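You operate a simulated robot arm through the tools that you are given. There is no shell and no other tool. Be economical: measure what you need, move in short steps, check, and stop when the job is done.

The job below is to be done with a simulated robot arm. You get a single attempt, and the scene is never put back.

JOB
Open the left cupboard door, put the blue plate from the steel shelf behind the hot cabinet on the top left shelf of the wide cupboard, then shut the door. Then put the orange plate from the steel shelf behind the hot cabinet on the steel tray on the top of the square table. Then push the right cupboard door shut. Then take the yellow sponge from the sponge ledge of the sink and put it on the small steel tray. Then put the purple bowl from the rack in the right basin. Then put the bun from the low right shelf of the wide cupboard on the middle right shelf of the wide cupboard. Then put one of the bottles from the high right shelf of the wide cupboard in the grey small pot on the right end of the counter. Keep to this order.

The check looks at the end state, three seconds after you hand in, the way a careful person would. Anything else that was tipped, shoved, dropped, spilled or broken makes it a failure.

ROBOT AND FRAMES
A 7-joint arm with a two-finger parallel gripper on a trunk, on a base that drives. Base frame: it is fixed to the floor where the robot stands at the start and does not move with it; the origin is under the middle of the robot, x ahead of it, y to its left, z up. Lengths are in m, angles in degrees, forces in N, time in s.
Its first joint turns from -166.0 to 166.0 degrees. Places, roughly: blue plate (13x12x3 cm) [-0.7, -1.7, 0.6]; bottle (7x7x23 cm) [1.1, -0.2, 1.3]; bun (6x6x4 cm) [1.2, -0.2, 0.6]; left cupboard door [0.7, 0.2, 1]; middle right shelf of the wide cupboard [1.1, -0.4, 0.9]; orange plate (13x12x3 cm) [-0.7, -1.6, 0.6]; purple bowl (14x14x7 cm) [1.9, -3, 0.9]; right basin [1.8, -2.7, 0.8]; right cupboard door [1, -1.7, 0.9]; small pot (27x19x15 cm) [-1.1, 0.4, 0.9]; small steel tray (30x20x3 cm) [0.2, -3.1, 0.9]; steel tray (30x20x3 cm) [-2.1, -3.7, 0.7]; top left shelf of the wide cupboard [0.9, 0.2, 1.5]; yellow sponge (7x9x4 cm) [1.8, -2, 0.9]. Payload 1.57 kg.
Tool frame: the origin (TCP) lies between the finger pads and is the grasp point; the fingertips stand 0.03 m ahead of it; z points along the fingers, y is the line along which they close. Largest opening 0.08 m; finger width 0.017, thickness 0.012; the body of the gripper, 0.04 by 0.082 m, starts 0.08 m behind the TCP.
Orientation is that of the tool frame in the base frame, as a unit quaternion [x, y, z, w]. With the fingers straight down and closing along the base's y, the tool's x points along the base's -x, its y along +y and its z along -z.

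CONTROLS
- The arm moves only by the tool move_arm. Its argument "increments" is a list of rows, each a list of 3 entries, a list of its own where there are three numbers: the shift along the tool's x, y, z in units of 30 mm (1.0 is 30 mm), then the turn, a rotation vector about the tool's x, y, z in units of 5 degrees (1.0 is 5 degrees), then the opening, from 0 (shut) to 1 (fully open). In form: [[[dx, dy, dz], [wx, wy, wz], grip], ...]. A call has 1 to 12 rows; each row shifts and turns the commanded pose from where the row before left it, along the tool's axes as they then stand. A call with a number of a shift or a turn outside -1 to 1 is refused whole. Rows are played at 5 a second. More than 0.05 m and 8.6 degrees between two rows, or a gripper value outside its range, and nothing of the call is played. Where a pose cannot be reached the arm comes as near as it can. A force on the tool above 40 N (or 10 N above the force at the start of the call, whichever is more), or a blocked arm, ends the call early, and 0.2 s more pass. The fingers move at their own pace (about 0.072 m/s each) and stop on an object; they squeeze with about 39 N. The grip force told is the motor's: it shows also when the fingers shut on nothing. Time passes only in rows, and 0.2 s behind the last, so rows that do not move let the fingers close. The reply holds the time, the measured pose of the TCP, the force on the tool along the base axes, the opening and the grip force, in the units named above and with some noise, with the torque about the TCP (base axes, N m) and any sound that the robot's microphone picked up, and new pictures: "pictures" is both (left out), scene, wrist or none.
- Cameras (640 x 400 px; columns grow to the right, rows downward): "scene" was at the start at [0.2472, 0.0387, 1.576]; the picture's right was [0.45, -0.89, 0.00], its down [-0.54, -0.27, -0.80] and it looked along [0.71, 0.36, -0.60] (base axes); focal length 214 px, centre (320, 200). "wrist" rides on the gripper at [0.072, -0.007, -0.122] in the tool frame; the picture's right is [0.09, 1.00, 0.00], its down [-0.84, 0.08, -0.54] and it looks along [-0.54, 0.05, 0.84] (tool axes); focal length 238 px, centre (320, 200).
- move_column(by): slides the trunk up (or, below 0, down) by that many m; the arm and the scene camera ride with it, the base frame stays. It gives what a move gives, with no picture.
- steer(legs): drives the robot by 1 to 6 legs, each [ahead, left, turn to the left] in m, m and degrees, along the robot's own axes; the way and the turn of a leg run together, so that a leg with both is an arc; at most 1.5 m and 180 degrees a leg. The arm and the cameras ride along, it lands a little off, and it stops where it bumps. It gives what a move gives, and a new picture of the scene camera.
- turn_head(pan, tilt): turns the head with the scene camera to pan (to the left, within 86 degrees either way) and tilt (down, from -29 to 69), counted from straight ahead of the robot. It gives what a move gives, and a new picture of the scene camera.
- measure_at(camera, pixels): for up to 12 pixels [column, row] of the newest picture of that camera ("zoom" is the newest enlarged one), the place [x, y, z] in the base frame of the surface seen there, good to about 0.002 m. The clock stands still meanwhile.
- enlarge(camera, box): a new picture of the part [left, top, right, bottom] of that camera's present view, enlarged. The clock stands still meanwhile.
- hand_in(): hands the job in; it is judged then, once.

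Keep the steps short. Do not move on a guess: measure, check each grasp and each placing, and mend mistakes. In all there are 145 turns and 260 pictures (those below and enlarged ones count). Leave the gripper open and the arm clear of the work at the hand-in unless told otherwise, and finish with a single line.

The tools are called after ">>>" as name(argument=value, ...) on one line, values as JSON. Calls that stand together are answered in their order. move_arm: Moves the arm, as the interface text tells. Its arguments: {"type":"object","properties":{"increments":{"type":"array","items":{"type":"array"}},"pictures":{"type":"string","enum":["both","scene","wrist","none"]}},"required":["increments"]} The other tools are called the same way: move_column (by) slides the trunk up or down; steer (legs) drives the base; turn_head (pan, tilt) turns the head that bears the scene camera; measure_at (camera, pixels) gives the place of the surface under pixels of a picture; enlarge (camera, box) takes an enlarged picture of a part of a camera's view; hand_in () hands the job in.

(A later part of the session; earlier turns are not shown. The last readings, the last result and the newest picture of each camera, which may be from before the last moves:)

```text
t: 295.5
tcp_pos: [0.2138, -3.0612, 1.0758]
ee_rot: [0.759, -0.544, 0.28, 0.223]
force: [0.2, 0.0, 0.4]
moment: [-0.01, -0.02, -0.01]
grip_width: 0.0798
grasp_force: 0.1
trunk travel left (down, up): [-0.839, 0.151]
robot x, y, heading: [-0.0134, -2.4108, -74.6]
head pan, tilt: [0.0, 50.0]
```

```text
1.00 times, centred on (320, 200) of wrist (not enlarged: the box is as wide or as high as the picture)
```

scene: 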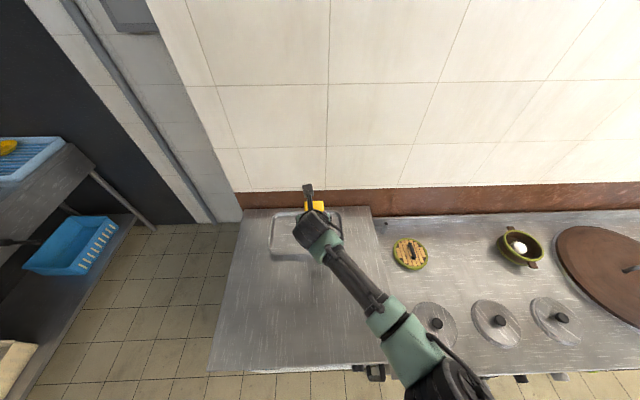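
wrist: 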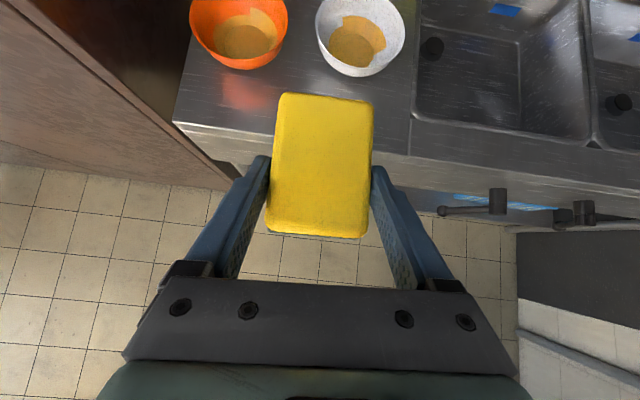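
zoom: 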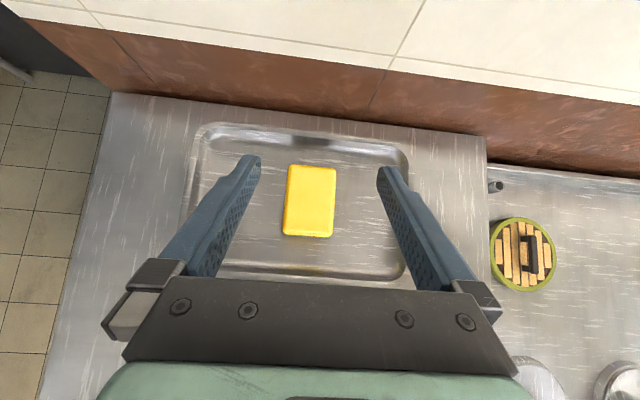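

Sponge rests in the tray. Next, the purple bowl. I retract the arm, turn to the sink and slide right to the rack.

>>> move_arm(increments=[[[-0.738, 0, -0.675], [0, 0, 0], 1], [[-0.738, 0, -0.675], [0, 0, 0], 1], [[-0.738, 0, -0.675], [0, 0, 0], 1], [[-0.738, 0, -0.675], [0, 0, 0], 1], [[-0.738, 0, -0.675], [0, 0, 0], 1], [[-0.738, 0, -0.675], [0, 0, 0], 1]], pictures="none")

>>> steer(legs=[[0, 0, 92.1], [0.85, 0, 0], [0, -0.88, 0]])

>>> turn_head(pan=-12, tilt=42)

```text
t: 296.9
tcp_pos: [0.1572, -2.8887, 1.0788]
ee_rot: [0.76, -0.543, 0.281, 0.222]
force: [-0.7, -0.3, 0.5]
moment: [-0.04, 0.01, 0.01]
grip_width: 0.0803
grasp_force: 0.0
trunk travel left (down, up): [-0.839, 0.151]
robot x, y, heading: [-0.0115, -2.4096, -74.5]
head pan, tilt: [0.0, 50.0]
```

```text
t: 309.5
tcp_pos: [1.5505, -2.7792, 1.0787]
ee_rot: [0.915, 0.182, 0.355, -0.052]
force: [-0.6, -0.4, -0.2]
moment: [0.02, 0.04, 0.01]
grip_width: 0.0799
grasp_force: 0.1
trunk travel left (down, up): [-0.839, 0.151]
robot x, y, heading: [1.0824, -2.98, 18.9]
head pan, tilt: [0.0, 50.0]
```

scene: 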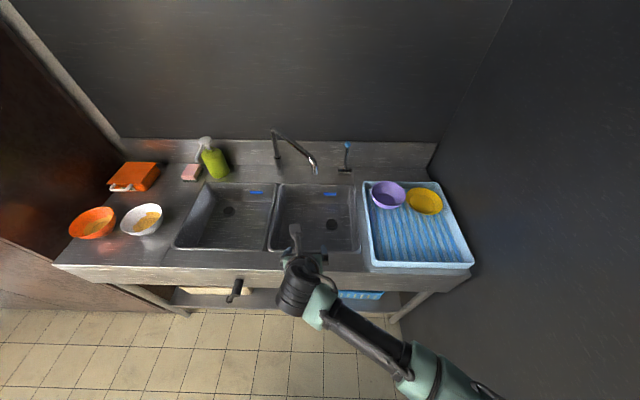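

```text
t: 310.3
tcp_pos: [1.5511, -2.7782, 1.079]
ee_rot: [0.916, 0.182, 0.355, -0.052]
force: [-0.3, 0.4, -0.1]
moment: [0.01, -0.02, -0.02]
grip_width: 0.0802
grasp_force: 0.0
trunk travel left (down, up): [-0.839, 0.151]
robot x, y, heading: [1.0855, -2.9783, 19.2]
head pan, tilt: [-12.0, 42.0]
```

scene: 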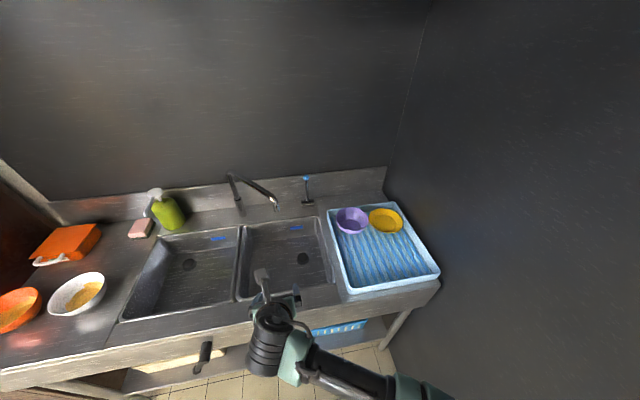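

The purple bowl at (352,220) sits upright, near the yellow one. I enlarge and measure.

>>> enlarge(camera="scene", box=[230, 160, 450, 300])

>>> measure_at(camera="scene", pixels=[[352, 222], [337, 216], [352, 207], [368, 216], [352, 234], [345, 231], [376, 215], [385, 228], [360, 255], [300, 265], [275, 205], [307, 180]])

```text
2.86 times, centred on (340, 230) of scene
```

zoom: 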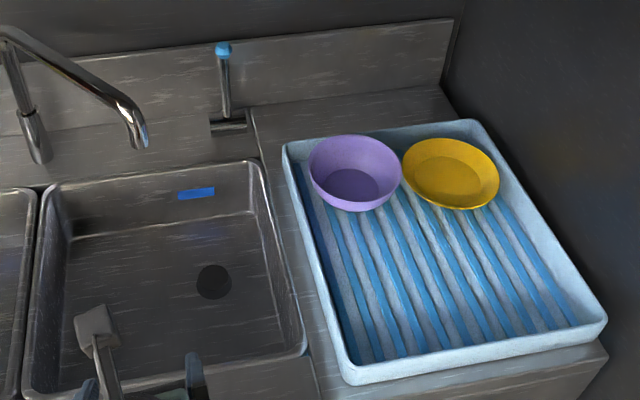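

```text
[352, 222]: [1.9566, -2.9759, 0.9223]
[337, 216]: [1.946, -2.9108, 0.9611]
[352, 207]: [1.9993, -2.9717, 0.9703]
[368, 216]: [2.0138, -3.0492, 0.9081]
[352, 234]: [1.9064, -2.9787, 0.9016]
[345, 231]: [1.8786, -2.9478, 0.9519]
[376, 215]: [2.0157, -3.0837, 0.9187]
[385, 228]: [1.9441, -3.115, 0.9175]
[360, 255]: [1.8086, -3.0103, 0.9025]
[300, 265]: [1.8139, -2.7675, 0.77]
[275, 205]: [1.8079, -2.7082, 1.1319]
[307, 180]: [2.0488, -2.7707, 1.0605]
```

Bowl rim z≈0.965, centre ≈(1.943,-2.975). I'll straddle its left rim with the present tool orientation. I move base and arm right/forward and look through the wrist.

>>> steer(legs=[[0, 0, -1.7], [0, -0.14, 0], [0.1, 0, 0]])

>>> move_arm(increments=[[[0.5, 0.85, 0.45], [0, 0, 0], 0.5], [[0.5, 0.85, 0.45], [0, 0, 0], 0.5], [[0.5, 0.85, 0.45], [0, 0, 0], 0.5], [[0.5, 0.85, 0.45], [0, 0, 0], 0.5]], pictures="wrist")

```text
t: 312.2
tcp_pos: [1.5928, -2.9165, 1.0789]
ee_rot: [0.917, 0.174, 0.357, -0.042]
force: [-0.2, 0.4, 0.4]
moment: [0.0, 0.01, -0.01]
grip_width: 0.0801
grasp_force: 0.1
trunk travel left (down, up): [-0.839, 0.151]
robot x, y, heading: [1.1222, -3.115, 17.4]
head pan, tilt: [-12.0, 42.0]
stopped in leg 3: the robot was blocked; the commanded pose is now the measured one
```

scene: 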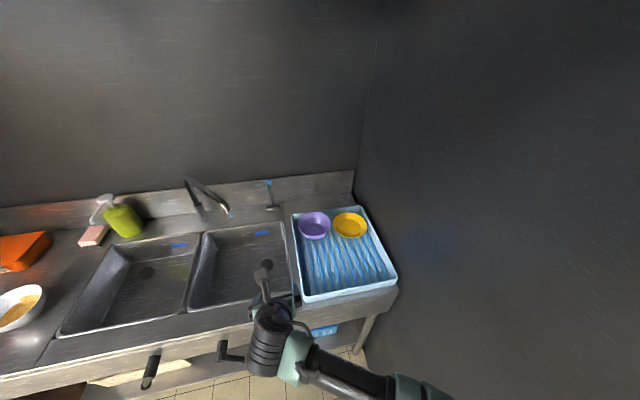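

```text
t: 313.2
tcp_pos: [1.7047, -2.9846, 1.0798]
ee_rot: [0.917, 0.173, 0.356, -0.042]
force: [0.8, -0.2, -0.5]
moment: [0.03, -0.03, 0.0]
grip_width: 0.0399
grasp_force: 0.1
trunk travel left (down, up): [-0.839, 0.151]
robot x, y, heading: [1.1232, -3.118, 17.5]
head pan, tilt: [-12.0, 42.0]
```

wrist: 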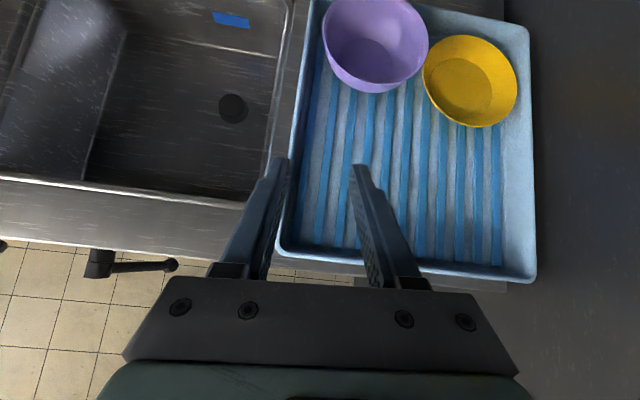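

The base is blocked from going forward here (likely the sink's leg or side wall). I draw the arm back, go left and forward with the base, then reach right with the arm (keeping clear of the spout).

>>> move_arm(increments=[[[-0.71, 0, -0.65], [0, 0, 0], 0.5], [[-0.71, 0, -0.65], [0, 0, 0], 0.5], [[-0.71, 0, -0.65], [0, 0, 0], 0.5], [[-0.71, 0, -0.65], [0, 0, 0], 0.5], [[-0.71, 0, -0.65], [0, 0, 0], 0.5], [[-0.71, 0, -0.65], [0, 0, 0], 0.5], [[-0.71, 0, -0.65], [0, 0, 0], 0.5]], pictures="none")

>>> steer(legs=[[0, 0.2, 0], [0.13, 0, 0]])

>>> move_arm(increments=[[[0, 1, 0], [0, 0, 0], 0.5], [[0, 1, 0], [0, 0, 0], 0.5], [[0, 1, 0], [0, 0, 0], 0.5], [[0, 1, 0], [0, 0, 0], 0.5], [[0, 1, 0], [0, 0, 0], 0.5], [[0, 1, 0], [0, 0, 0], 0.5], [[0.3, 1, 0.27], [0, 0, 0], 0.5], [[0.738, 0, 0.675], [0, 0, 0], 0.5], [[0.738, 0, 0.675], [0, 0, 0], 0.5], [[0.738, 0, 0.675], [0, 0, 0], 0.5]], pictures="wrist")

```text
t: 314.8
tcp_pos: [1.5158, -3.0557, 1.0853]
ee_rot: [0.917, 0.173, 0.357, -0.041]
force: [0.3, -0.3, 0.6]
moment: [0.02, 0.0, -0.01]
grip_width: 0.0399
grasp_force: 0.1
trunk travel left (down, up): [-0.839, 0.151]
robot x, y, heading: [1.1228, -3.1178, 17.5]
head pan, tilt: [-12.0, 42.0]
```

```text
t: 317.3
tcp_pos: [1.585, -2.8404, 1.0846]
ee_rot: [0.918, 0.17, 0.355, -0.048]
force: [-0.8, -0.4, -0.3]
moment: [0.01, 0.0, 0.03]
grip_width: 0.0402
grasp_force: 0.1
trunk travel left (down, up): [-0.839, 0.151]
robot x, y, heading: [1.1906, -2.8856, 17.2]
head pan, tilt: [-12.0, 42.0]
```

scene: 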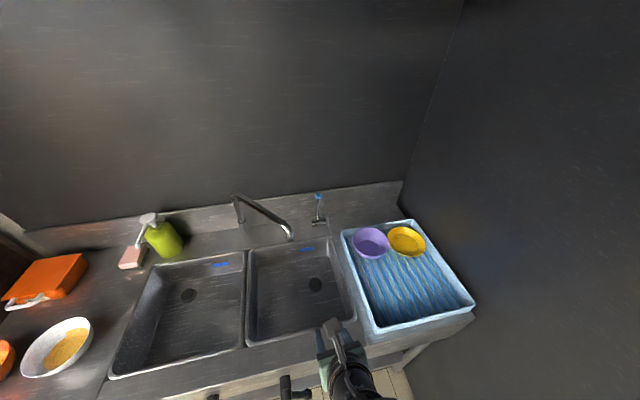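

```text
t: 319.5
tcp_pos: [1.7563, -2.9997, 1.0903]
ee_rot: [0.918, 0.169, 0.356, -0.048]
force: [0.3, 0.6, 1.0]
moment: [0.0, 0.03, 0.0]
grip_width: 0.0401
grasp_force: 0.1
trunk travel left (down, up): [-0.839, 0.151]
robot x, y, heading: [1.1887, -2.8916, 17.4]
head pan, tilt: [-12.0, 42.0]
```

wrist: 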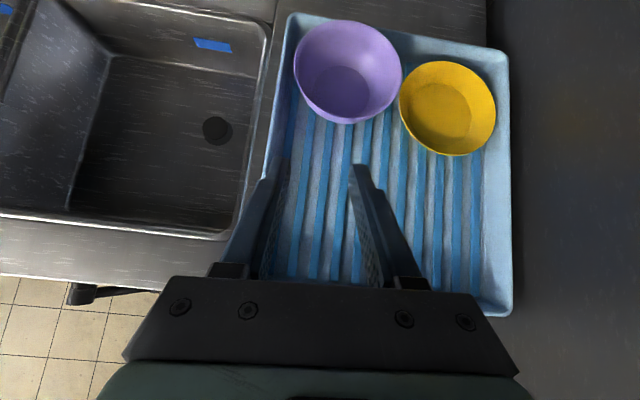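

The forward base motion worked here. I measure the bowl rim, rack wall and basin from this view.

>>> measure_at(camera="wrist", pixels=[[297, 60], [294, 75], [303, 95], [347, 23], [400, 75], [345, 120], [345, 70], [285, 80], [280, 60], [215, 130], [240, 170], [80, 190]])

```text
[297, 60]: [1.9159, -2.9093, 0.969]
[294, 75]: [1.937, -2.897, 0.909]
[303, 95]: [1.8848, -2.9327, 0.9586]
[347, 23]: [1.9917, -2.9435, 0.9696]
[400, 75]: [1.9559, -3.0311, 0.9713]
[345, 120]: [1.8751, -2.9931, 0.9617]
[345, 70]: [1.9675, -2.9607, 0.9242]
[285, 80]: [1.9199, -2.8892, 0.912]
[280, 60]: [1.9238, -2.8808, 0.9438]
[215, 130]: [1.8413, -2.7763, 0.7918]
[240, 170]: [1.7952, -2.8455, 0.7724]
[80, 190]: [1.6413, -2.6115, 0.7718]
```

Bowl: centre n,l well known, left rim point ≈(1.915,-2.909,0.97); rack wall top z 0.944. I move over the left rim with fingers opened 3 cm.

>>> move_arm(increments=[[[0.685, -0.2, 0.626], [0, 0, 0], 0.4], [[0.685, -0.2, 0.626], [0, 0, 0], 0.4], [[0.685, -0.2, 0.626], [0, 0, 0], 0.4], [[0.685, -0.2, 0.626], [0, 0, 0], 0.4], [[0.685, -0.2, 0.626], [0, 0, 0], 0.4], [[0.685, -0.2, 0.626], [0, 0, 0], 0.4]], pictures="none")

>>> move_column(by=-0.07)

>>> enlarge(camera="wrist", box=[0, 0, 640, 400])

```text
t: 320.9
tcp_pos: [1.8986, -2.9086, 1.0881]
ee_rot: [0.918, 0.17, 0.355, -0.048]
force: [0.0, -0.6, 0.9]
moment: [0.01, 0.01, 0.01]
grip_width: 0.0319
grasp_force: 0.0
trunk travel left (down, up): [-0.839, 0.151]
robot x, y, heading: [1.19, -2.8887, 17.2]
head pan, tilt: [-12.0, 42.0]
```

```text
t: 321.9
tcp_pos: [1.8979, -2.9088, 1.0179]
ee_rot: [0.918, 0.17, 0.355, -0.048]
force: [-0.1, -0.4, 0.5]
moment: [0.03, 0.06, -0.02]
grip_width: 0.0319
grasp_force: 0.1
trunk travel left (down, up): [-0.769, 0.221]
robot x, y, heading: [1.1872, -2.8877, 17.4]
head pan, tilt: [-12.0, 42.0]
```

```text
1.00 times, centred on (320, 200) of wrist (not enlarged: the box is as wide or as high as the picture)
```

zoom: 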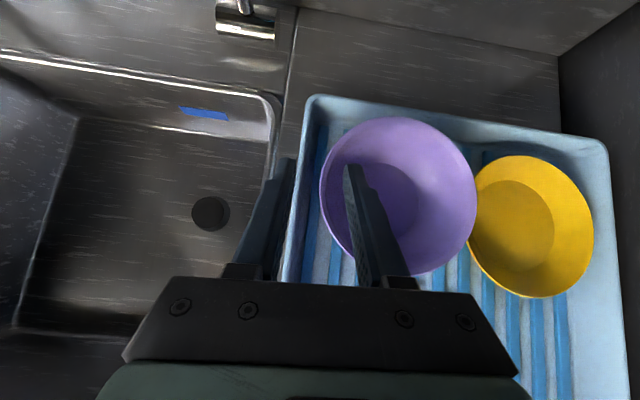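

Left rim lies between the fingers. I shift 6 mm right, lower 4.1 cm and close.

>>> move_arm(increments=[[[0, 0.2, 0], [0, 0, 0], 0.4]], pictures="none")

>>> move_column(by=-0.041)

>>> move_arm(increments=[[[0, 0, 0], [0, 0, 0], 0.2], [[0, 0, 0], [0, 0, 0], 0], [[0, 0, 0], [0, 0, 0], 0], [[0, 0, 0], [0, 0, 0], 0]], pictures="wrist")

```text
t: 322.3
tcp_pos: [1.8998, -2.9148, 1.0191]
ee_rot: [0.918, 0.17, 0.356, -0.048]
force: [-0.4, -0.6, -0.3]
moment: [0.03, 0.01, 0.01]
grip_width: 0.0322
grasp_force: 0.0
trunk travel left (down, up): [-0.769, 0.221]
robot x, y, heading: [1.1898, -2.8889, 17.6]
head pan, tilt: [-12.0, 42.0]
```

```text
t: 323.2
tcp_pos: [1.9007, -2.9146, 0.9766]
ee_rot: [0.918, 0.17, 0.355, -0.048]
force: [-0.6, -0.1, -0.8]
moment: [-0.03, -0.03, -0.01]
grip_width: 0.0321
grasp_force: 0.1
trunk travel left (down, up): [-0.728, 0.262]
robot x, y, heading: [1.1894, -2.8899, 17.3]
head pan, tilt: [-12.0, 42.0]
```

```text
t: 324.2
tcp_pos: [1.9011, -2.9172, 0.9808]
ee_rot: [0.917, 0.169, 0.359, -0.046]
force: [2.1, -2.6, 8.6]
moment: [-0.86, -0.59, 0.1]
grip_width: 0.0126
grasp_force: 29.7
trunk travel left (down, up): [-0.728, 0.262]
robot x, y, heading: [1.187, -2.8932, 17.4]
head pan, tilt: [-12.0, 42.0]
```

wrist: 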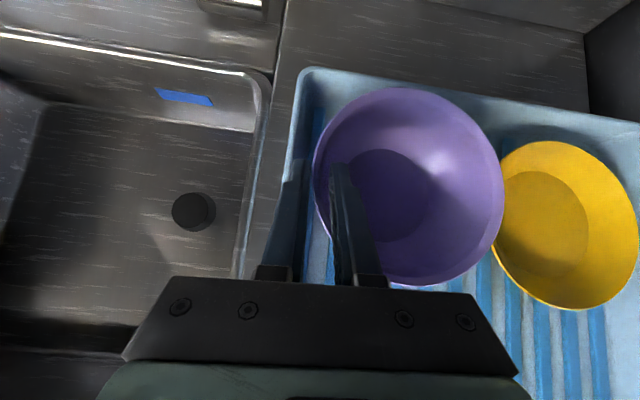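

Gripped (13 mm, sloped wall). I lift 5 cm and check bowl and the yellow neighbour.

>>> move_column(by=0.05)

>>> enlarge(camera="wrist", box=[0, 0, 640, 400])

```text
t: 325.1
tcp_pos: [1.8991, -2.9154, 1.0268]
ee_rot: [0.918, 0.17, 0.354, -0.049]
force: [0.7, 0.1, -1.9]
moment: [0.06, 0.06, 0.01]
grip_width: 0.0054
grasp_force: 25.0
trunk travel left (down, up): [-0.778, 0.212]
robot x, y, heading: [1.1914, -2.8884, 17.4]
head pan, tilt: [-12.0, 42.0]
```

```text
1.00 times, centred on (320, 200) of wrist (not enlarged: the box is as wide or as high as the picture)
```

zoom: 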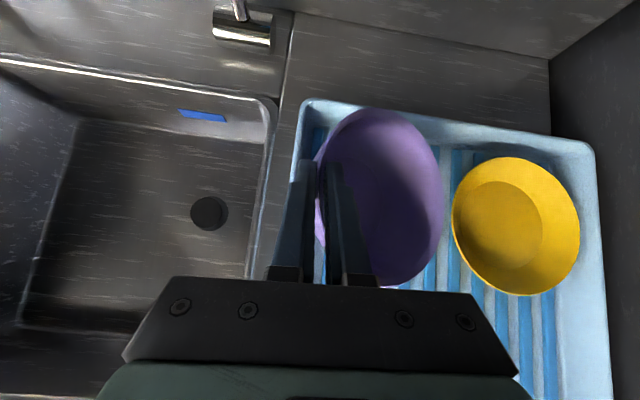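

The bowl tilted in the grip as its wall aligned with the fingers, but it's held and the yellow one is unmoved. I raise a bit more, draw back (to pass in front of the spout), then move left over the right basin.

>>> move_column(by=0.05)

>>> move_arm(increments=[[[-0.738, 0, -0.675], [0, 0, 0], 0], [[-0.738, 0, -0.675], [0, 0, 0], 0], [[-0.738, 0, -0.675], [0, 0, 0], 0], [[-0.738, 0, -0.675], [0, 0, 0], 0], [[-0.3, 0, -0.3], [0, 0, 0], 0]], pictures="none")

>>> move_arm(increments=[[[0, -1, 0], [0, 0, 0], 0], [[0, -1, 0], [0, 0, 0], 0], [[0, -1, 0], [0, 0, 0], 0], [[0, -1, 0], [0, 0, 0], 0], [[0, -1, 0], [0, 0, 0], 0], [[0, -1, 0], [0, 0, 0], 0], [[0, -1, 0], [0, 0, 0], 0], [[0, -1, 0], [0, 0, 0], 0], [[0, -0.6, 0], [0, 0, 0], 0]], pictures="both")

```text
t: 326.0
tcp_pos: [1.9, -2.9159, 1.0776]
ee_rot: [0.918, 0.171, 0.356, -0.049]
force: [0.7, 0.7, -0.5]
moment: [0.05, -0.01, 0.0]
grip_width: 0.0053
grasp_force: 25.2
trunk travel left (down, up): [-0.828, 0.162]
robot x, y, heading: [1.1868, -2.8898, 17.5]
head pan, tilt: [-12.0, 42.0]
```

```text
t: 327.2
tcp_pos: [1.7755, -2.9628, 1.0784]
ee_rot: [0.918, 0.169, 0.355, -0.048]
force: [-0.9, -0.4, -0.8]
moment: [0.02, -0.02, -0.02]
grip_width: 0.0053
grasp_force: 25.5
trunk travel left (down, up): [-0.828, 0.162]
robot x, y, heading: [1.1913, -2.8879, 17.2]
head pan, tilt: [-12.0, 42.0]
```

```text
t: 329.2
tcp_pos: [1.6872, -2.7166, 1.07]
ee_rot: [0.918, 0.169, 0.355, -0.048]
force: [0.5, 0.5, -1.1]
moment: [0.02, 0.0, 0.01]
grip_width: 0.0052
grasp_force: 25.3
trunk travel left (down, up): [-0.828, 0.162]
robot x, y, heading: [1.1909, -2.8894, 17.3]
head pan, tilt: [-12.0, 42.0]
```

scene: 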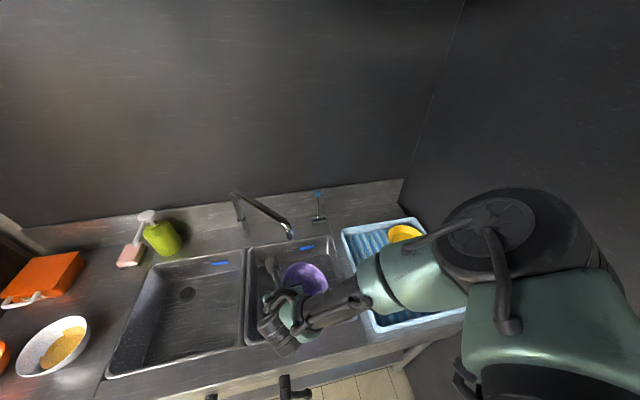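
wrist: 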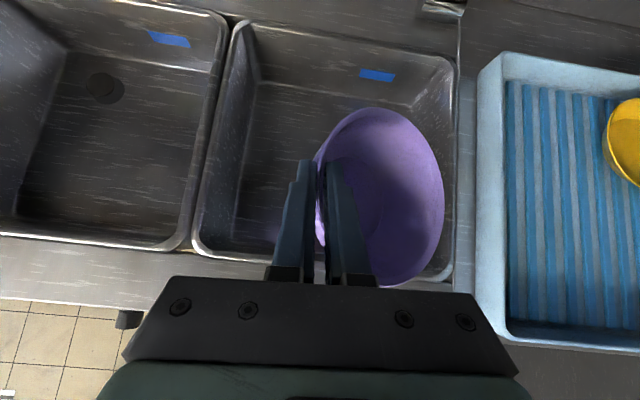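

Bowl is over the right basin. Before lowering I check heights of the elbow and bowl.

>>> measure_at(camera="scene", pixels=[[500, 240], [560, 340], [390, 285], [480, 300], [430, 290], [370, 310], [290, 232]])

>>> measure_at(camera="wrist", pixels=[[380, 110], [443, 200], [400, 280], [380, 190], [320, 150], [270, 210], [420, 250], [200, 230]])

```text
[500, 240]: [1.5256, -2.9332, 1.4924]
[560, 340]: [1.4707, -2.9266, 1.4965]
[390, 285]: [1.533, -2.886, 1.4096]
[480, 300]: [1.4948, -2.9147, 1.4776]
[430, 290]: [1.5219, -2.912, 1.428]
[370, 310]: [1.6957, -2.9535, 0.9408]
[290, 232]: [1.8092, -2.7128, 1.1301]
```

```text
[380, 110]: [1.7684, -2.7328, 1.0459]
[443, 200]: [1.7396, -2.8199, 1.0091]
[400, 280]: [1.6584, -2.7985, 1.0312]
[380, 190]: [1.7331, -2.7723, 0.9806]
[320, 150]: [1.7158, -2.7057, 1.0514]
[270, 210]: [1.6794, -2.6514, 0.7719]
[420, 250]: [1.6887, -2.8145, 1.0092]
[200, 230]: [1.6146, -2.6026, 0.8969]
```

Elbow is high and clear. I lower 12 cm, go forward 6 cm under the spout's level, then lower to near contact.

>>> move_column(by=-0.12)

>>> move_arm(increments=[[[0.7, 0, 0.64], [0, 0, 0], 0], [[0.7, 0, 0.64], [0, 0, 0], 0]], pictures="none")

>>> move_column(by=-0.06)

>>> enlarge(camera="wrist", box=[0, 0, 640, 400])

```text
t: 330.7
tcp_pos: [1.6866, -2.7185, 0.9517]
ee_rot: [0.918, 0.17, 0.356, -0.048]
force: [0.2, -0.1, -1.0]
moment: [0.01, 0.03, -0.01]
grip_width: 0.005
grasp_force: 25.0
trunk travel left (down, up): [-0.708, 0.282]
robot x, y, heading: [1.1895, -2.889, 17.3]
head pan, tilt: [-12.0, 42.0]
```

```text
t: 331.3
tcp_pos: [1.7402, -2.6961, 0.9508]
ee_rot: [0.918, 0.17, 0.356, -0.049]
force: [-0.1, -0.2, -1.3]
moment: [0.01, 0.04, 0.0]
grip_width: 0.0049
grasp_force: 24.5
trunk travel left (down, up): [-0.708, 0.282]
robot x, y, heading: [1.1924, -2.8892, 17.5]
head pan, tilt: [-12.0, 42.0]
```

```text
t: 332.3
tcp_pos: [1.7386, -2.6968, 0.8933]
ee_rot: [0.918, 0.17, 0.356, -0.048]
force: [-0.2, -0.6, -0.4]
moment: [0.02, 0.06, 0.0]
grip_width: 0.0046
grasp_force: 25.2
trunk travel left (down, up): [-0.648, 0.342]
robot x, y, heading: [1.191, -2.8901, 17.6]
head pan, tilt: [-12.0, 42.0]
```

```text
1.00 times, centred on (320, 200) of wrist (not enlarged: the box is as wide or as high as the picture)
```

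zoom: 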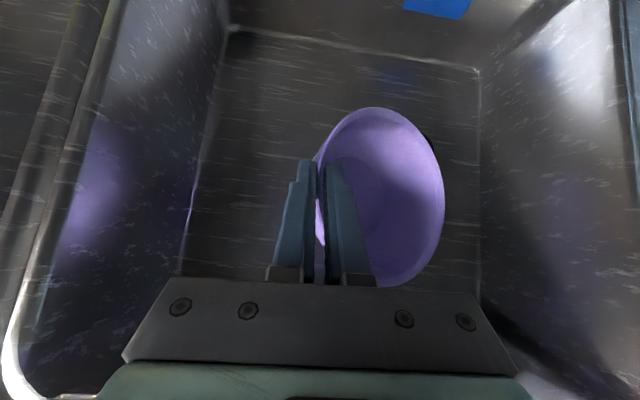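

Now lower gently in 5 mm steps to touch the floor and set the bowl down.

>>> move_arm(increments=[[[-0.12, 0, 0.13], [0, 0, 0], 0], [[-0.12, 0, 0.13], [0, 0, 0], 0], [[-0.12, 0, 0.13], [0, 0, 0], 0], [[-0.12, 0, 0.13], [0, 0, 0], 0], [[-0.12, 0, 0.13], [0, 0, 0], 0]], pictures="wrist")

```text
t: 333.5
tcp_pos: [1.7388, -2.6971, 0.8659]
ee_rot: [0.917, 0.17, 0.357, -0.048]
force: [-1.1, 2.5, 7.6]
moment: [-0.18, -0.16, 0.03]
grip_width: 0.0047
grasp_force: 25.2
trunk travel left (down, up): [-0.648, 0.342]
robot x, y, heading: [1.1918, -2.8873, 17.4]
head pan, tilt: [-12.0, 42.0]
```

wrist: 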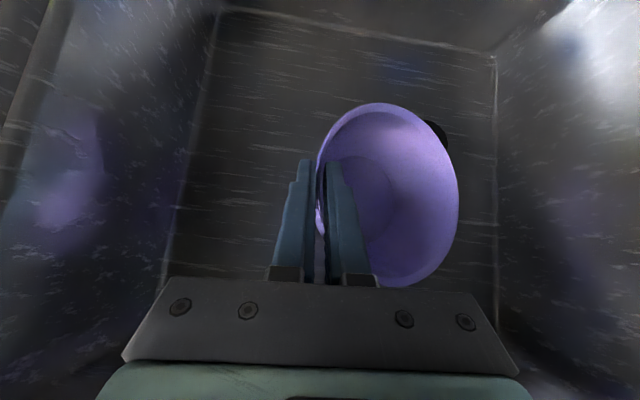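

Contact; the bowl is rotating upright. Two more small steps, then open.

>>> move_arm(increments=[[[-0.12, 0, 0.13], [0, 0, 0], 0], [[-0.12, 0, 0.13], [0, 0, 0], 0], [[0, 0, 0], [0, 0, 0], 0.15], [[0, 0, 0], [0, 0, 0], 0.3], [[0, 0, 0], [0, 0, 0], 0.4], [[0, 0, 0], [0, 0, 0], 0.4]], pictures="wrist")

```text
t: 334.9
tcp_pos: [1.7399, -2.6984, 0.8544]
ee_rot: [0.918, 0.17, 0.356, -0.048]
force: [0.9, 1.0, -0.3]
moment: [0.0, -0.01, -0.01]
grip_width: 0.032
grasp_force: 0.1
trunk travel left (down, up): [-0.648, 0.342]
robot x, y, heading: [1.1877, -2.8937, 17.6]
head pan, tilt: [-12.0, 42.0]
```

wrist: 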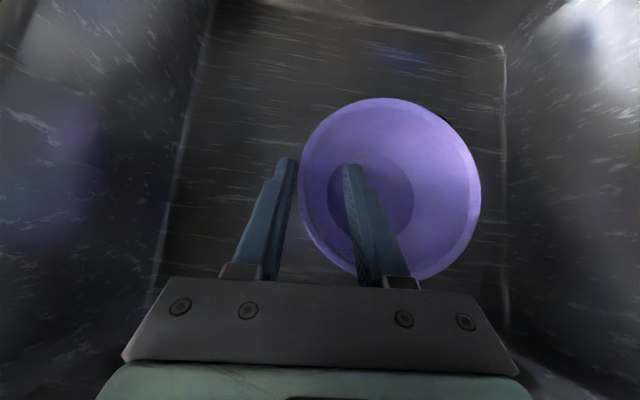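

Bowl sits upright in the right basin. I withdraw up and back, clear of the spout.

>>> move_column(by=0.07)

>>> move_arm(increments=[[[-0.738, 0, -0.675], [0, 0, 0], 0.4], [[-0.738, 0, -0.675], [0, 0, 0], 0.4], [[-0.738, 0, -0.675], [0, 0, 0], 0.4], [[-0.738, 0, -0.675], [0, 0, 0], 0.4]], pictures="none")

>>> move_column(by=0.17)

>>> steer(legs=[[-0.28, 0, 0]])

```text
t: 336.0
tcp_pos: [1.7379, -2.6986, 0.9243]
ee_rot: [0.918, 0.17, 0.355, -0.049]
force: [-0.1, -0.3, -0.4]
moment: [-0.03, 0.02, 0.02]
grip_width: 0.0321
grasp_force: 0.0
trunk travel left (down, up): [-0.718, 0.272]
robot x, y, heading: [1.1866, -2.8897, 17.0]
head pan, tilt: [-12.0, 42.0]
```

```text
t: 337.0
tcp_pos: [1.6285, -2.739, 0.925]
ee_rot: [0.917, 0.169, 0.358, -0.048]
force: [1.7, 0.8, 3.1]
moment: [0.05, -0.1, -0.11]
grip_width: 0.0323
grasp_force: 0.0
trunk travel left (down, up): [-0.718, 0.272]
robot x, y, heading: [1.1889, -2.8915, 17.4]
head pan, tilt: [-12.0, 42.0]
```

```text
t: 338.9
tcp_pos: [1.6258, -2.7404, 1.0947]
ee_rot: [0.918, 0.171, 0.356, -0.049]
force: [-0.8, -0.5, 0.2]
moment: [0.04, 0.01, 0.0]
grip_width: 0.032
grasp_force: 0.0
trunk travel left (down, up): [-0.888, 0.102]
robot x, y, heading: [1.1912, -2.8884, 17.1]
head pan, tilt: [-12.0, 42.0]
```

```text
t: 340.9
tcp_pos: [1.3573, -2.8245, 1.0947]
ee_rot: [0.918, 0.17, 0.355, -0.048]
force: [0.6, -0.4, -0.2]
moment: [0.0, 0.02, 0.0]
grip_width: 0.0319
grasp_force: 0.0
trunk travel left (down, up): [-0.888, 0.102]
robot x, y, heading: [0.9199, -2.975, 17.3]
head pan, tilt: [-12.0, 42.0]
```

scene: 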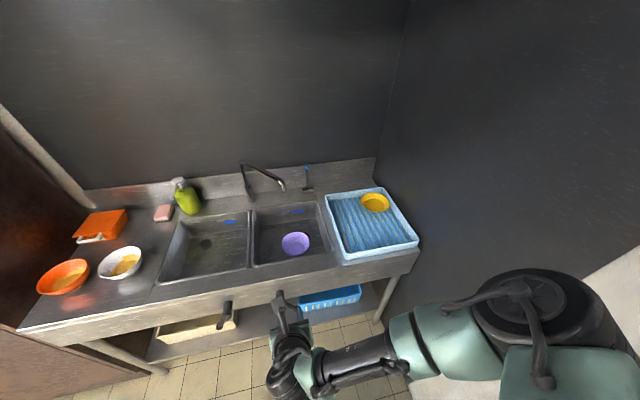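

The bowl is in place. Next the bun: I drive back to the wide cupboard, avoiding its open right leaf.

>>> steer(legs=[[0, 0.8, 0], [-0.54, 0.8, 0], [0, 0, 72.5], [1.3, 0, 0], [0, 0, -78]])

>>> turn_head(pan=0, tilt=40)

```text
t: 362.4
tcp_pos: [0.413, -0.2096, 1.0942]
ee_rot: [0.926, 0.118, 0.357, -0.028]
force: [0.3, -0.9, 0.4]
moment: [0.0, 0.01, -0.01]
grip_width: 0.0319
grasp_force: 0.0
trunk travel left (down, up): [-0.888, 0.102]
robot x, y, heading: [-0.0384, -0.3118, 10.9]
head pan, tilt: [-12.0, 42.0]
```

scene: 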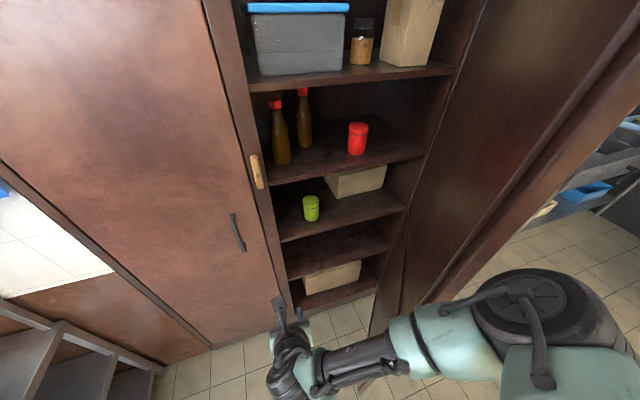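

```text
t: 363.1
tcp_pos: [0.4125, -0.2094, 1.0933]
ee_rot: [0.926, 0.119, 0.358, -0.029]
force: [0.0, -0.6, 0.3]
moment: [-0.01, 0.0, -0.01]
grip_width: 0.0321
grasp_force: 0.1
trunk travel left (down, up): [-0.888, 0.102]
robot x, y, heading: [-0.0429, -0.3064, 10.9]
head pan, tilt: [0.0, 40.0]
```

scene: 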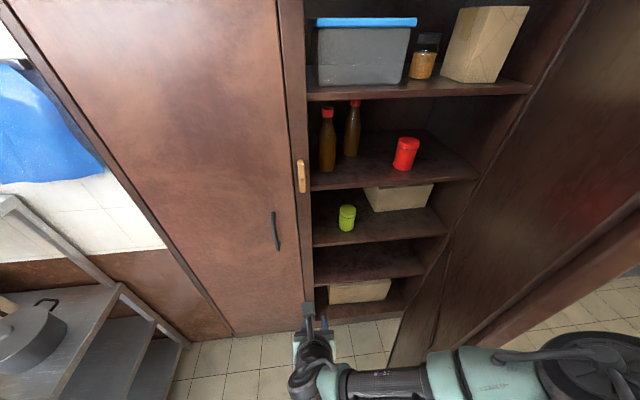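

I shift a little left, away from the leaf, and lower the column to see the bun's shelf.

>>> steer(legs=[[0, 0.1, 6.5]])

>>> move_column(by=-0.36)

>>> turn_head(pan=-5, tilt=25)

```text
t: 364.3
tcp_pos: [0.3737, -0.0611, 1.0939]
ee_rot: [0.918, 0.171, 0.355, -0.049]
force: [0.4, 0.0, 0.5]
moment: [-0.01, 0.03, 0.04]
grip_width: 0.0319
grasp_force: 0.0
trunk travel left (down, up): [-0.888, 0.102]
robot x, y, heading: [-0.0641, -0.2135, 17.6]
head pan, tilt: [0.0, 40.0]
```

scene: 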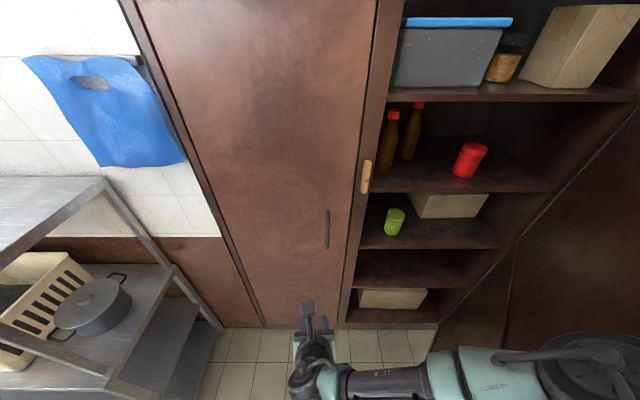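

```text
t: 367.8
tcp_pos: [0.3744, -0.0607, 0.7336]
ee_rot: [0.917, 0.171, 0.356, -0.049]
force: [0.6, 0.9, 0.1]
moment: [0.02, 0.0, 0.02]
grip_width: 0.0318
grasp_force: 0.0
trunk travel left (down, up): [-0.528, 0.462]
robot x, y, heading: [-0.0665, -0.2109, 17.8]
head pan, tilt: [0.0, 40.0]
```

```text
t: 368.6
tcp_pos: [0.3743, -0.0614, 0.7335]
ee_rot: [0.918, 0.171, 0.355, -0.049]
force: [-0.6, -0.1, 0.2]
moment: [0.0, 0.03, 0.0]
grip_width: 0.0321
grasp_force: 0.1
trunk travel left (down, up): [-0.528, 0.462]
robot x, y, heading: [-0.0636, -0.2119, 17.6]
head pan, tilt: [-5.0, 25.0]
```

scene: 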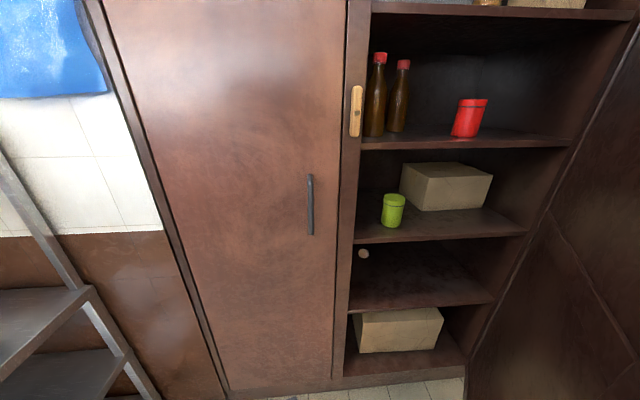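

The bun is at (364,254), deep at the back left of the low shelf. Measure.

>>> measure_at(camera="scene", pixels=[[364, 254], [364, 258], [370, 256], [400, 275], [420, 303], [440, 235], [420, 225], [440, 145], [393, 220], [430, 185], [356, 300], [375, 263]])

>>> enlarge(camera="scene", box=[330, 200, 490, 320])

```text
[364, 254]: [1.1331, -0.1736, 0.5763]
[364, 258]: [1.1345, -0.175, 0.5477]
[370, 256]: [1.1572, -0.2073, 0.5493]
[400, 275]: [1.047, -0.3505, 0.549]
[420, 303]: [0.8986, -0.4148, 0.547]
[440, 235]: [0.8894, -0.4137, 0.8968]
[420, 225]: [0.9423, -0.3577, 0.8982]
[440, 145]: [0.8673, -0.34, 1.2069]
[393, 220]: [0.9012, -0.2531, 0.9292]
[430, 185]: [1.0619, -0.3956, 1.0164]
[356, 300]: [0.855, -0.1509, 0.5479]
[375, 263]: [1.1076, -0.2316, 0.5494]
```

```text
3.33 times, centred on (410, 260) of scene
```

zoom: 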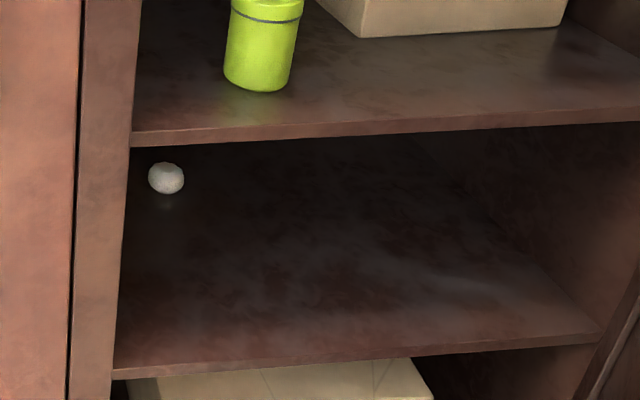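

Bun centre ≈(1.158,-0.167,0.567) on shelf z 0.548. I flatten the tool to ~17° pitch, shift right 13 cm, lower the column and drive in part-way, then look.

>>> move_arm(increments=[[[0, 0.7, 0], [0, 1, 0], 1], [[0, 0.7, 0], [0, 1, 0], 1], [[0, 0.7, 0], [0, 1, 0], 1], [[0, 0.7, 0], [0, 1, 0], 1], [[0, 0.7, 0], [0, 1, 0], 1], [[0, 0.7, 0], [0, 1, 0], 1]], pictures="none")

>>> move_column(by=-0.13)

>>> steer(legs=[[0, -0.2, 0], [0.25, 0, 0]])

>>> enlarge(camera="wrist", box=[0, 0, 640, 400])

```text
t: 369.9
tcp_pos: [0.4184, -0.1793, 0.7383]
ee_rot: [0.794, 0.153, 0.582, -0.091]
force: [0.1, 0.1, 0.2]
moment: [-0.03, 0.01, -0.03]
grip_width: 0.0802
grasp_force: 0.1
trunk travel left (down, up): [-0.528, 0.462]
robot x, y, heading: [-0.0642, -0.2098, 17.5]
head pan, tilt: [-5.0, 25.0]
```

```text
t: 371.5
tcp_pos: [0.4172, -0.181, 0.6094]
ee_rot: [0.794, 0.152, 0.581, -0.091]
force: [-0.5, 0.6, -0.9]
moment: [0.04, 0.0, 0.0]
grip_width: 0.0801
grasp_force: 0.1
trunk travel left (down, up): [-0.398, 0.592]
robot x, y, heading: [-0.066, -0.209, 17.6]
head pan, tilt: [-5.0, 25.0]
```

```text
t: 373.9
tcp_pos: [0.5604, -0.3236, 0.6065]
ee_rot: [0.796, 0.152, 0.576, -0.106]
force: [0.6, 0.0, 0.5]
moment: [-0.01, 0.0, -0.01]
grip_width: 0.0804
grasp_force: 0.1
trunk travel left (down, up): [-0.398, 0.592]
robot x, y, heading: [0.0924, -0.368, 17.5]
head pan, tilt: [-5.0, 25.0]
stopped in leg 2: the robot was blocked; the commanded pose is now the measured one
```

scene: 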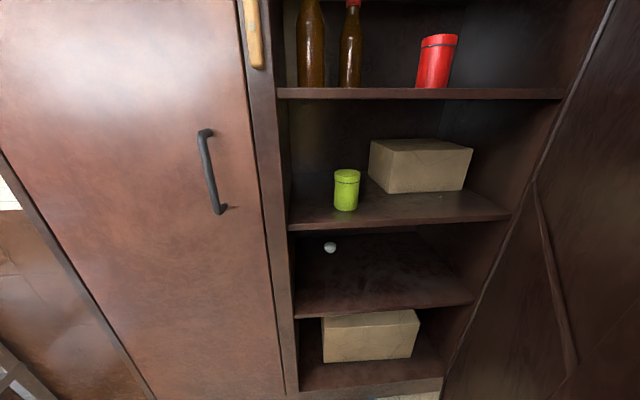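

```text
1.00 times, centred on (320, 200) of wrist (not enlarged: the box is as wide or as high as the picture)
```

zoom: 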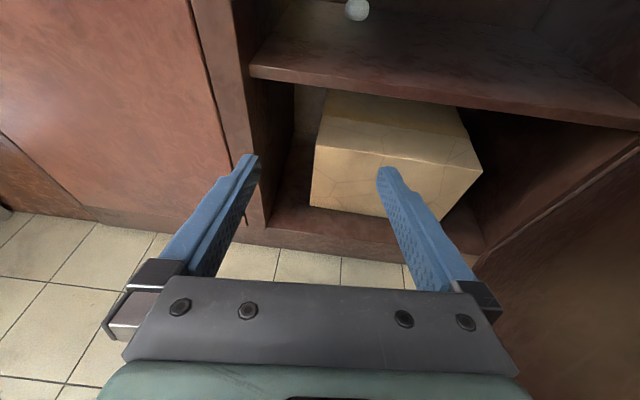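

The base stopped: the sideways elbow likely met the open leaf. I move left 8 cm, then extend the arm (which tucks the elbow in).

>>> steer(legs=[[0, 0.08, 0]])

>>> move_arm(increments=[[[0.314, 0.53, 0.85], [0, 0, 0], 1], [[0.314, 0.53, 0.85], [0, 0, 0], 1], [[0.314, 0.53, 0.85], [0, 0, 0], 1], [[0.314, 0.53, 0.85], [0, 0, 0], 1], [[0.314, 0.53, 0.85], [0, 0, 0], 1], [[0.314, 0.53, 0.85], [0, 0, 0], 1]], pictures="none")

>>> turn_head(pan=-35, tilt=45)

```text
t: 375.0
tcp_pos: [0.5367, -0.2489, 0.6061]
ee_rot: [0.796, 0.153, 0.576, -0.106]
force: [0.0, 0.4, -0.4]
moment: [-0.01, 0.04, -0.01]
grip_width: 0.0799
grasp_force: 0.0
trunk travel left (down, up): [-0.398, 0.592]
robot x, y, heading: [0.0661, -0.2909, 17.0]
head pan, tilt: [-5.0, 25.0]
```

scene: 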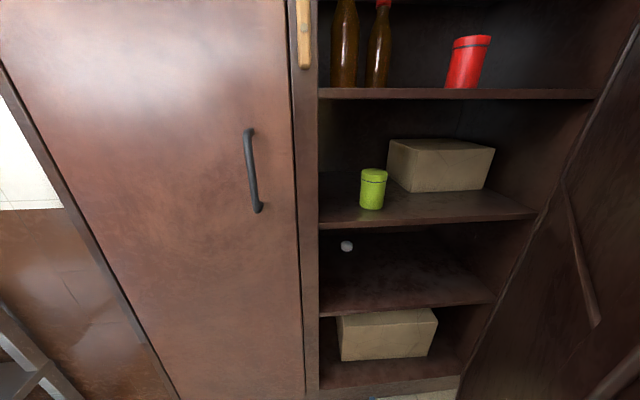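

```text
t: 376.3
tcp_pos: [0.6303, -0.1595, 0.6095]
ee_rot: [0.79, 0.172, 0.545, -0.22]
force: [-0.3, 0.1, 0.6]
moment: [0.04, 0.01, 0.03]
grip_width: 0.0801
grasp_force: 0.0
trunk travel left (down, up): [-0.398, 0.592]
robot x, y, heading: [0.0608, -0.2902, 17.6]
head pan, tilt: [-5.0, 25.0]
stopped in row 6: the arm was blocked; the commanded pose is now the measured one
```

```text
t: 377.2
tcp_pos: [0.6317, -0.1607, 0.6106]
ee_rot: [0.79, 0.17, 0.547, -0.218]
force: [0.3, -0.3, -0.8]
moment: [-0.01, -0.02, -0.01]
grip_width: 0.08
grasp_force: 0.0
trunk travel left (down, up): [-0.398, 0.592]
robot x, y, heading: [0.0628, -0.2902, 17.4]
head pan, tilt: [-35.0, 45.0]
```

scene: 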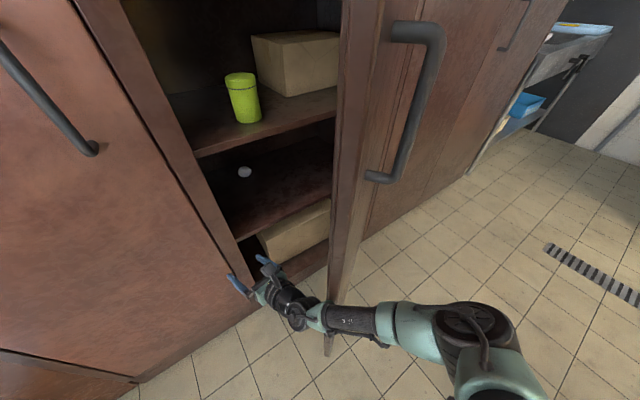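

The forearm is lying across the free edge of the open right leaf. I measure the leaf's edge to plan a clean retreat.

>>> measure_at(camera="scene", pixels=[[360, 100], [345, 200], [335, 280], [410, 100], [365, 150], [330, 350], [400, 320], [480, 320], [350, 320], [270, 280]])

```text
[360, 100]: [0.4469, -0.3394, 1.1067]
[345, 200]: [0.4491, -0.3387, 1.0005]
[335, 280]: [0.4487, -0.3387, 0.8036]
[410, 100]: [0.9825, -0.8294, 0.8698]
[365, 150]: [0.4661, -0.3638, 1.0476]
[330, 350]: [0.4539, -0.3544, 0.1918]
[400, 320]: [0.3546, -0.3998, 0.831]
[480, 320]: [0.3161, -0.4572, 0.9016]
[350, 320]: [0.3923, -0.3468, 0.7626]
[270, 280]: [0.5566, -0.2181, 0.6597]
```

The leaf was dragged partly shut by the elbow (edge now (0.449,-0.339)). I push it back open from inside, moving the base along the edge's opening arc (back and right).

>>> steer(legs=[[-0.07, -0.07, 0], [-0.08, -0.1, 0], [-0.07, -0.14, 0]])

>>> measure_at(camera="scene", pixels=[[345, 200], [400, 200], [300, 200], [480, 320], [350, 320], [500, 150], [270, 280], [250, 150]])

```text
t: 378.2
tcp_pos: [0.5938, -0.1958, 0.6047]
ee_rot: [0.791, 0.173, 0.539, -0.233]
force: [0.0, 0.5, 0.5]
moment: [0.01, 0.05, 0.02]
grip_width: 0.0803
grasp_force: 0.1
trunk travel left (down, up): [-0.398, 0.592]
robot x, y, heading: [0.0346, -0.3425, 17.6]
head pan, tilt: [-35.0, 45.0]
stopped in leg 1: the robot was blocked; the commanded pose is now the measured one
```

scene: 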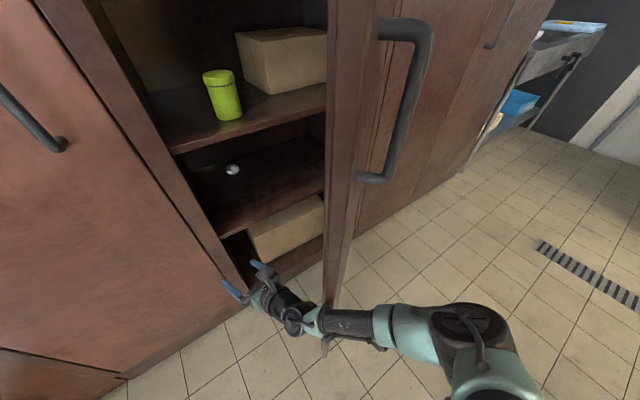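

```text
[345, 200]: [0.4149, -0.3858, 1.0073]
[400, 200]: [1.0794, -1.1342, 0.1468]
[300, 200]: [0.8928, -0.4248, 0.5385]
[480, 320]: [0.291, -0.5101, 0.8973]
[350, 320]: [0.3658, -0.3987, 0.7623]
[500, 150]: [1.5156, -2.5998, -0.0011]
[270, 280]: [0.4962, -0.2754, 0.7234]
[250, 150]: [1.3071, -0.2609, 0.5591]
```

It moved a little but jammed as the forearm lies in front of the edge. I back up 12 cm so only the fingers are inside, then push along the arc.

>>> steer(legs=[[-0.12, 0, 0], [0, -0.1, 0], [-0.06, -0.07, 0], [-0.08, -0.12, 0], [-0.03, -0.1, 0]])

>>> measure_at(camera="scene", pixels=[[345, 200], [400, 200], [300, 200], [350, 320], [500, 150], [450, 100], [250, 150]])

```text
t: 380.1
tcp_pos: [0.497, -0.2884, 0.6028]
ee_rot: [0.791, 0.178, 0.533, -0.242]
force: [-0.3, 0.6, 0.1]
moment: [0.0, -0.01, 0.03]
grip_width: 0.0799
grasp_force: 0.0
trunk travel left (down, up): [-0.398, 0.592]
robot x, y, heading: [-0.057, -0.4443, 17.4]
head pan, tilt: [-35.0, 45.0]
stopped in leg 2: the force on the tool passed its limit at 63 N (the readings are from after the stop); the commanded pose is now the measured one
```

scene: 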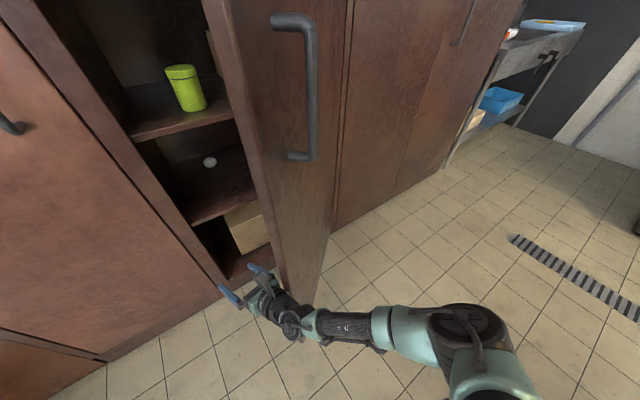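

```text
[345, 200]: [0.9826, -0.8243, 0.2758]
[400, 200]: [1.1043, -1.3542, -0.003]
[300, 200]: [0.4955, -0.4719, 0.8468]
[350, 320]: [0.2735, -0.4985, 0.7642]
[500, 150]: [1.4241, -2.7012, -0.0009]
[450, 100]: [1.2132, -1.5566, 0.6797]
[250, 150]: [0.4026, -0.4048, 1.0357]
```

The fingers/wrist are against the inner face now. I continue from contact along the arc.

>>> steer(legs=[[-0.05, -0.06, 0], [-0.06, -0.09, 0], [-0.05, -0.12, 0]])

>>> measure_at(camera="scene", pixels=[[250, 150], [220, 150], [270, 200], [300, 200], [200, 100], [350, 320], [240, 200]])

```text
t: 381.1
tcp_pos: [0.4661, -0.3329, 0.601]
ee_rot: [0.792, 0.181, 0.528, -0.248]
force: [-0.9, 0.6, -0.1]
moment: [-0.02, -0.01, -0.02]
grip_width: 0.0799
grasp_force: 0.2
trunk travel left (down, up): [-0.398, 0.592]
robot x, y, heading: [-0.0765, -0.4949, 17.7]
head pan, tilt: [-35.0, 45.0]
stopped in leg 1: the robot was blocked; the commanded pose is now the measured one
```

scene: 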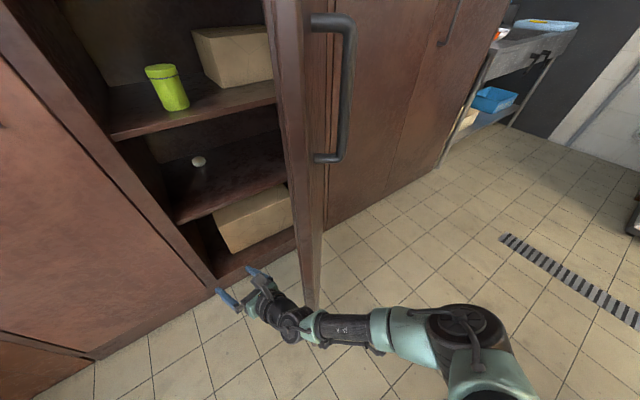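

```text
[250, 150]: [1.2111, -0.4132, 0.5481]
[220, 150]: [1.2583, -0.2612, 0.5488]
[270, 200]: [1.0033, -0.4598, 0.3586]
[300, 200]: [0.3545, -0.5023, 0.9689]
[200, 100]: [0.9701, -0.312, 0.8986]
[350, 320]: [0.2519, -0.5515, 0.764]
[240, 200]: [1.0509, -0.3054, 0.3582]
```

Opening progresses (edge ≈(0.35,-0.50)). Back a bit more, then push right again.

>>> steer(legs=[[-0.07, 0, 0], [-0.01, -0.05, 0], [-0.03, -0.12, 0], [0, -0.1, 0]])

>>> measure_at(camera="scene", pixels=[[300, 200], [270, 150], [320, 200], [280, 100], [340, 200], [310, 280], [260, 100]])

```text
t: 383.2
tcp_pos: [0.399, -0.4267, 0.6001]
ee_rot: [0.791, 0.187, 0.522, -0.258]
force: [-0.3, 0.2, 0.7]
moment: [0.0, 0.01, -0.02]
grip_width: 0.08
grasp_force: 0.0
trunk travel left (down, up): [-0.398, 0.592]
robot x, y, heading: [-0.139, -0.5998, 17.7]
head pan, tilt: [-35.0, 45.0]
stopped in leg 3: the force on the tool passed its limit at 51 N (the readings are from after the stop); the commanded pose is now the measured one
```

scene: 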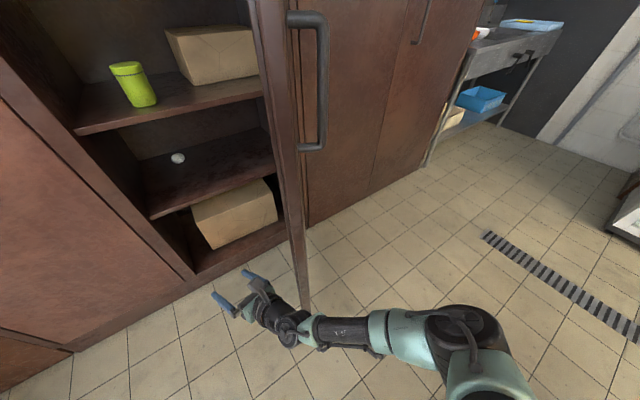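

```text
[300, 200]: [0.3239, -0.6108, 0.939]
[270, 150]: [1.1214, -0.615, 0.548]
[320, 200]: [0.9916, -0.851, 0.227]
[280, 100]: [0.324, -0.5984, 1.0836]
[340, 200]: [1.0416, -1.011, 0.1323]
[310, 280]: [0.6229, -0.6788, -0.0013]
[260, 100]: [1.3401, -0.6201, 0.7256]
```

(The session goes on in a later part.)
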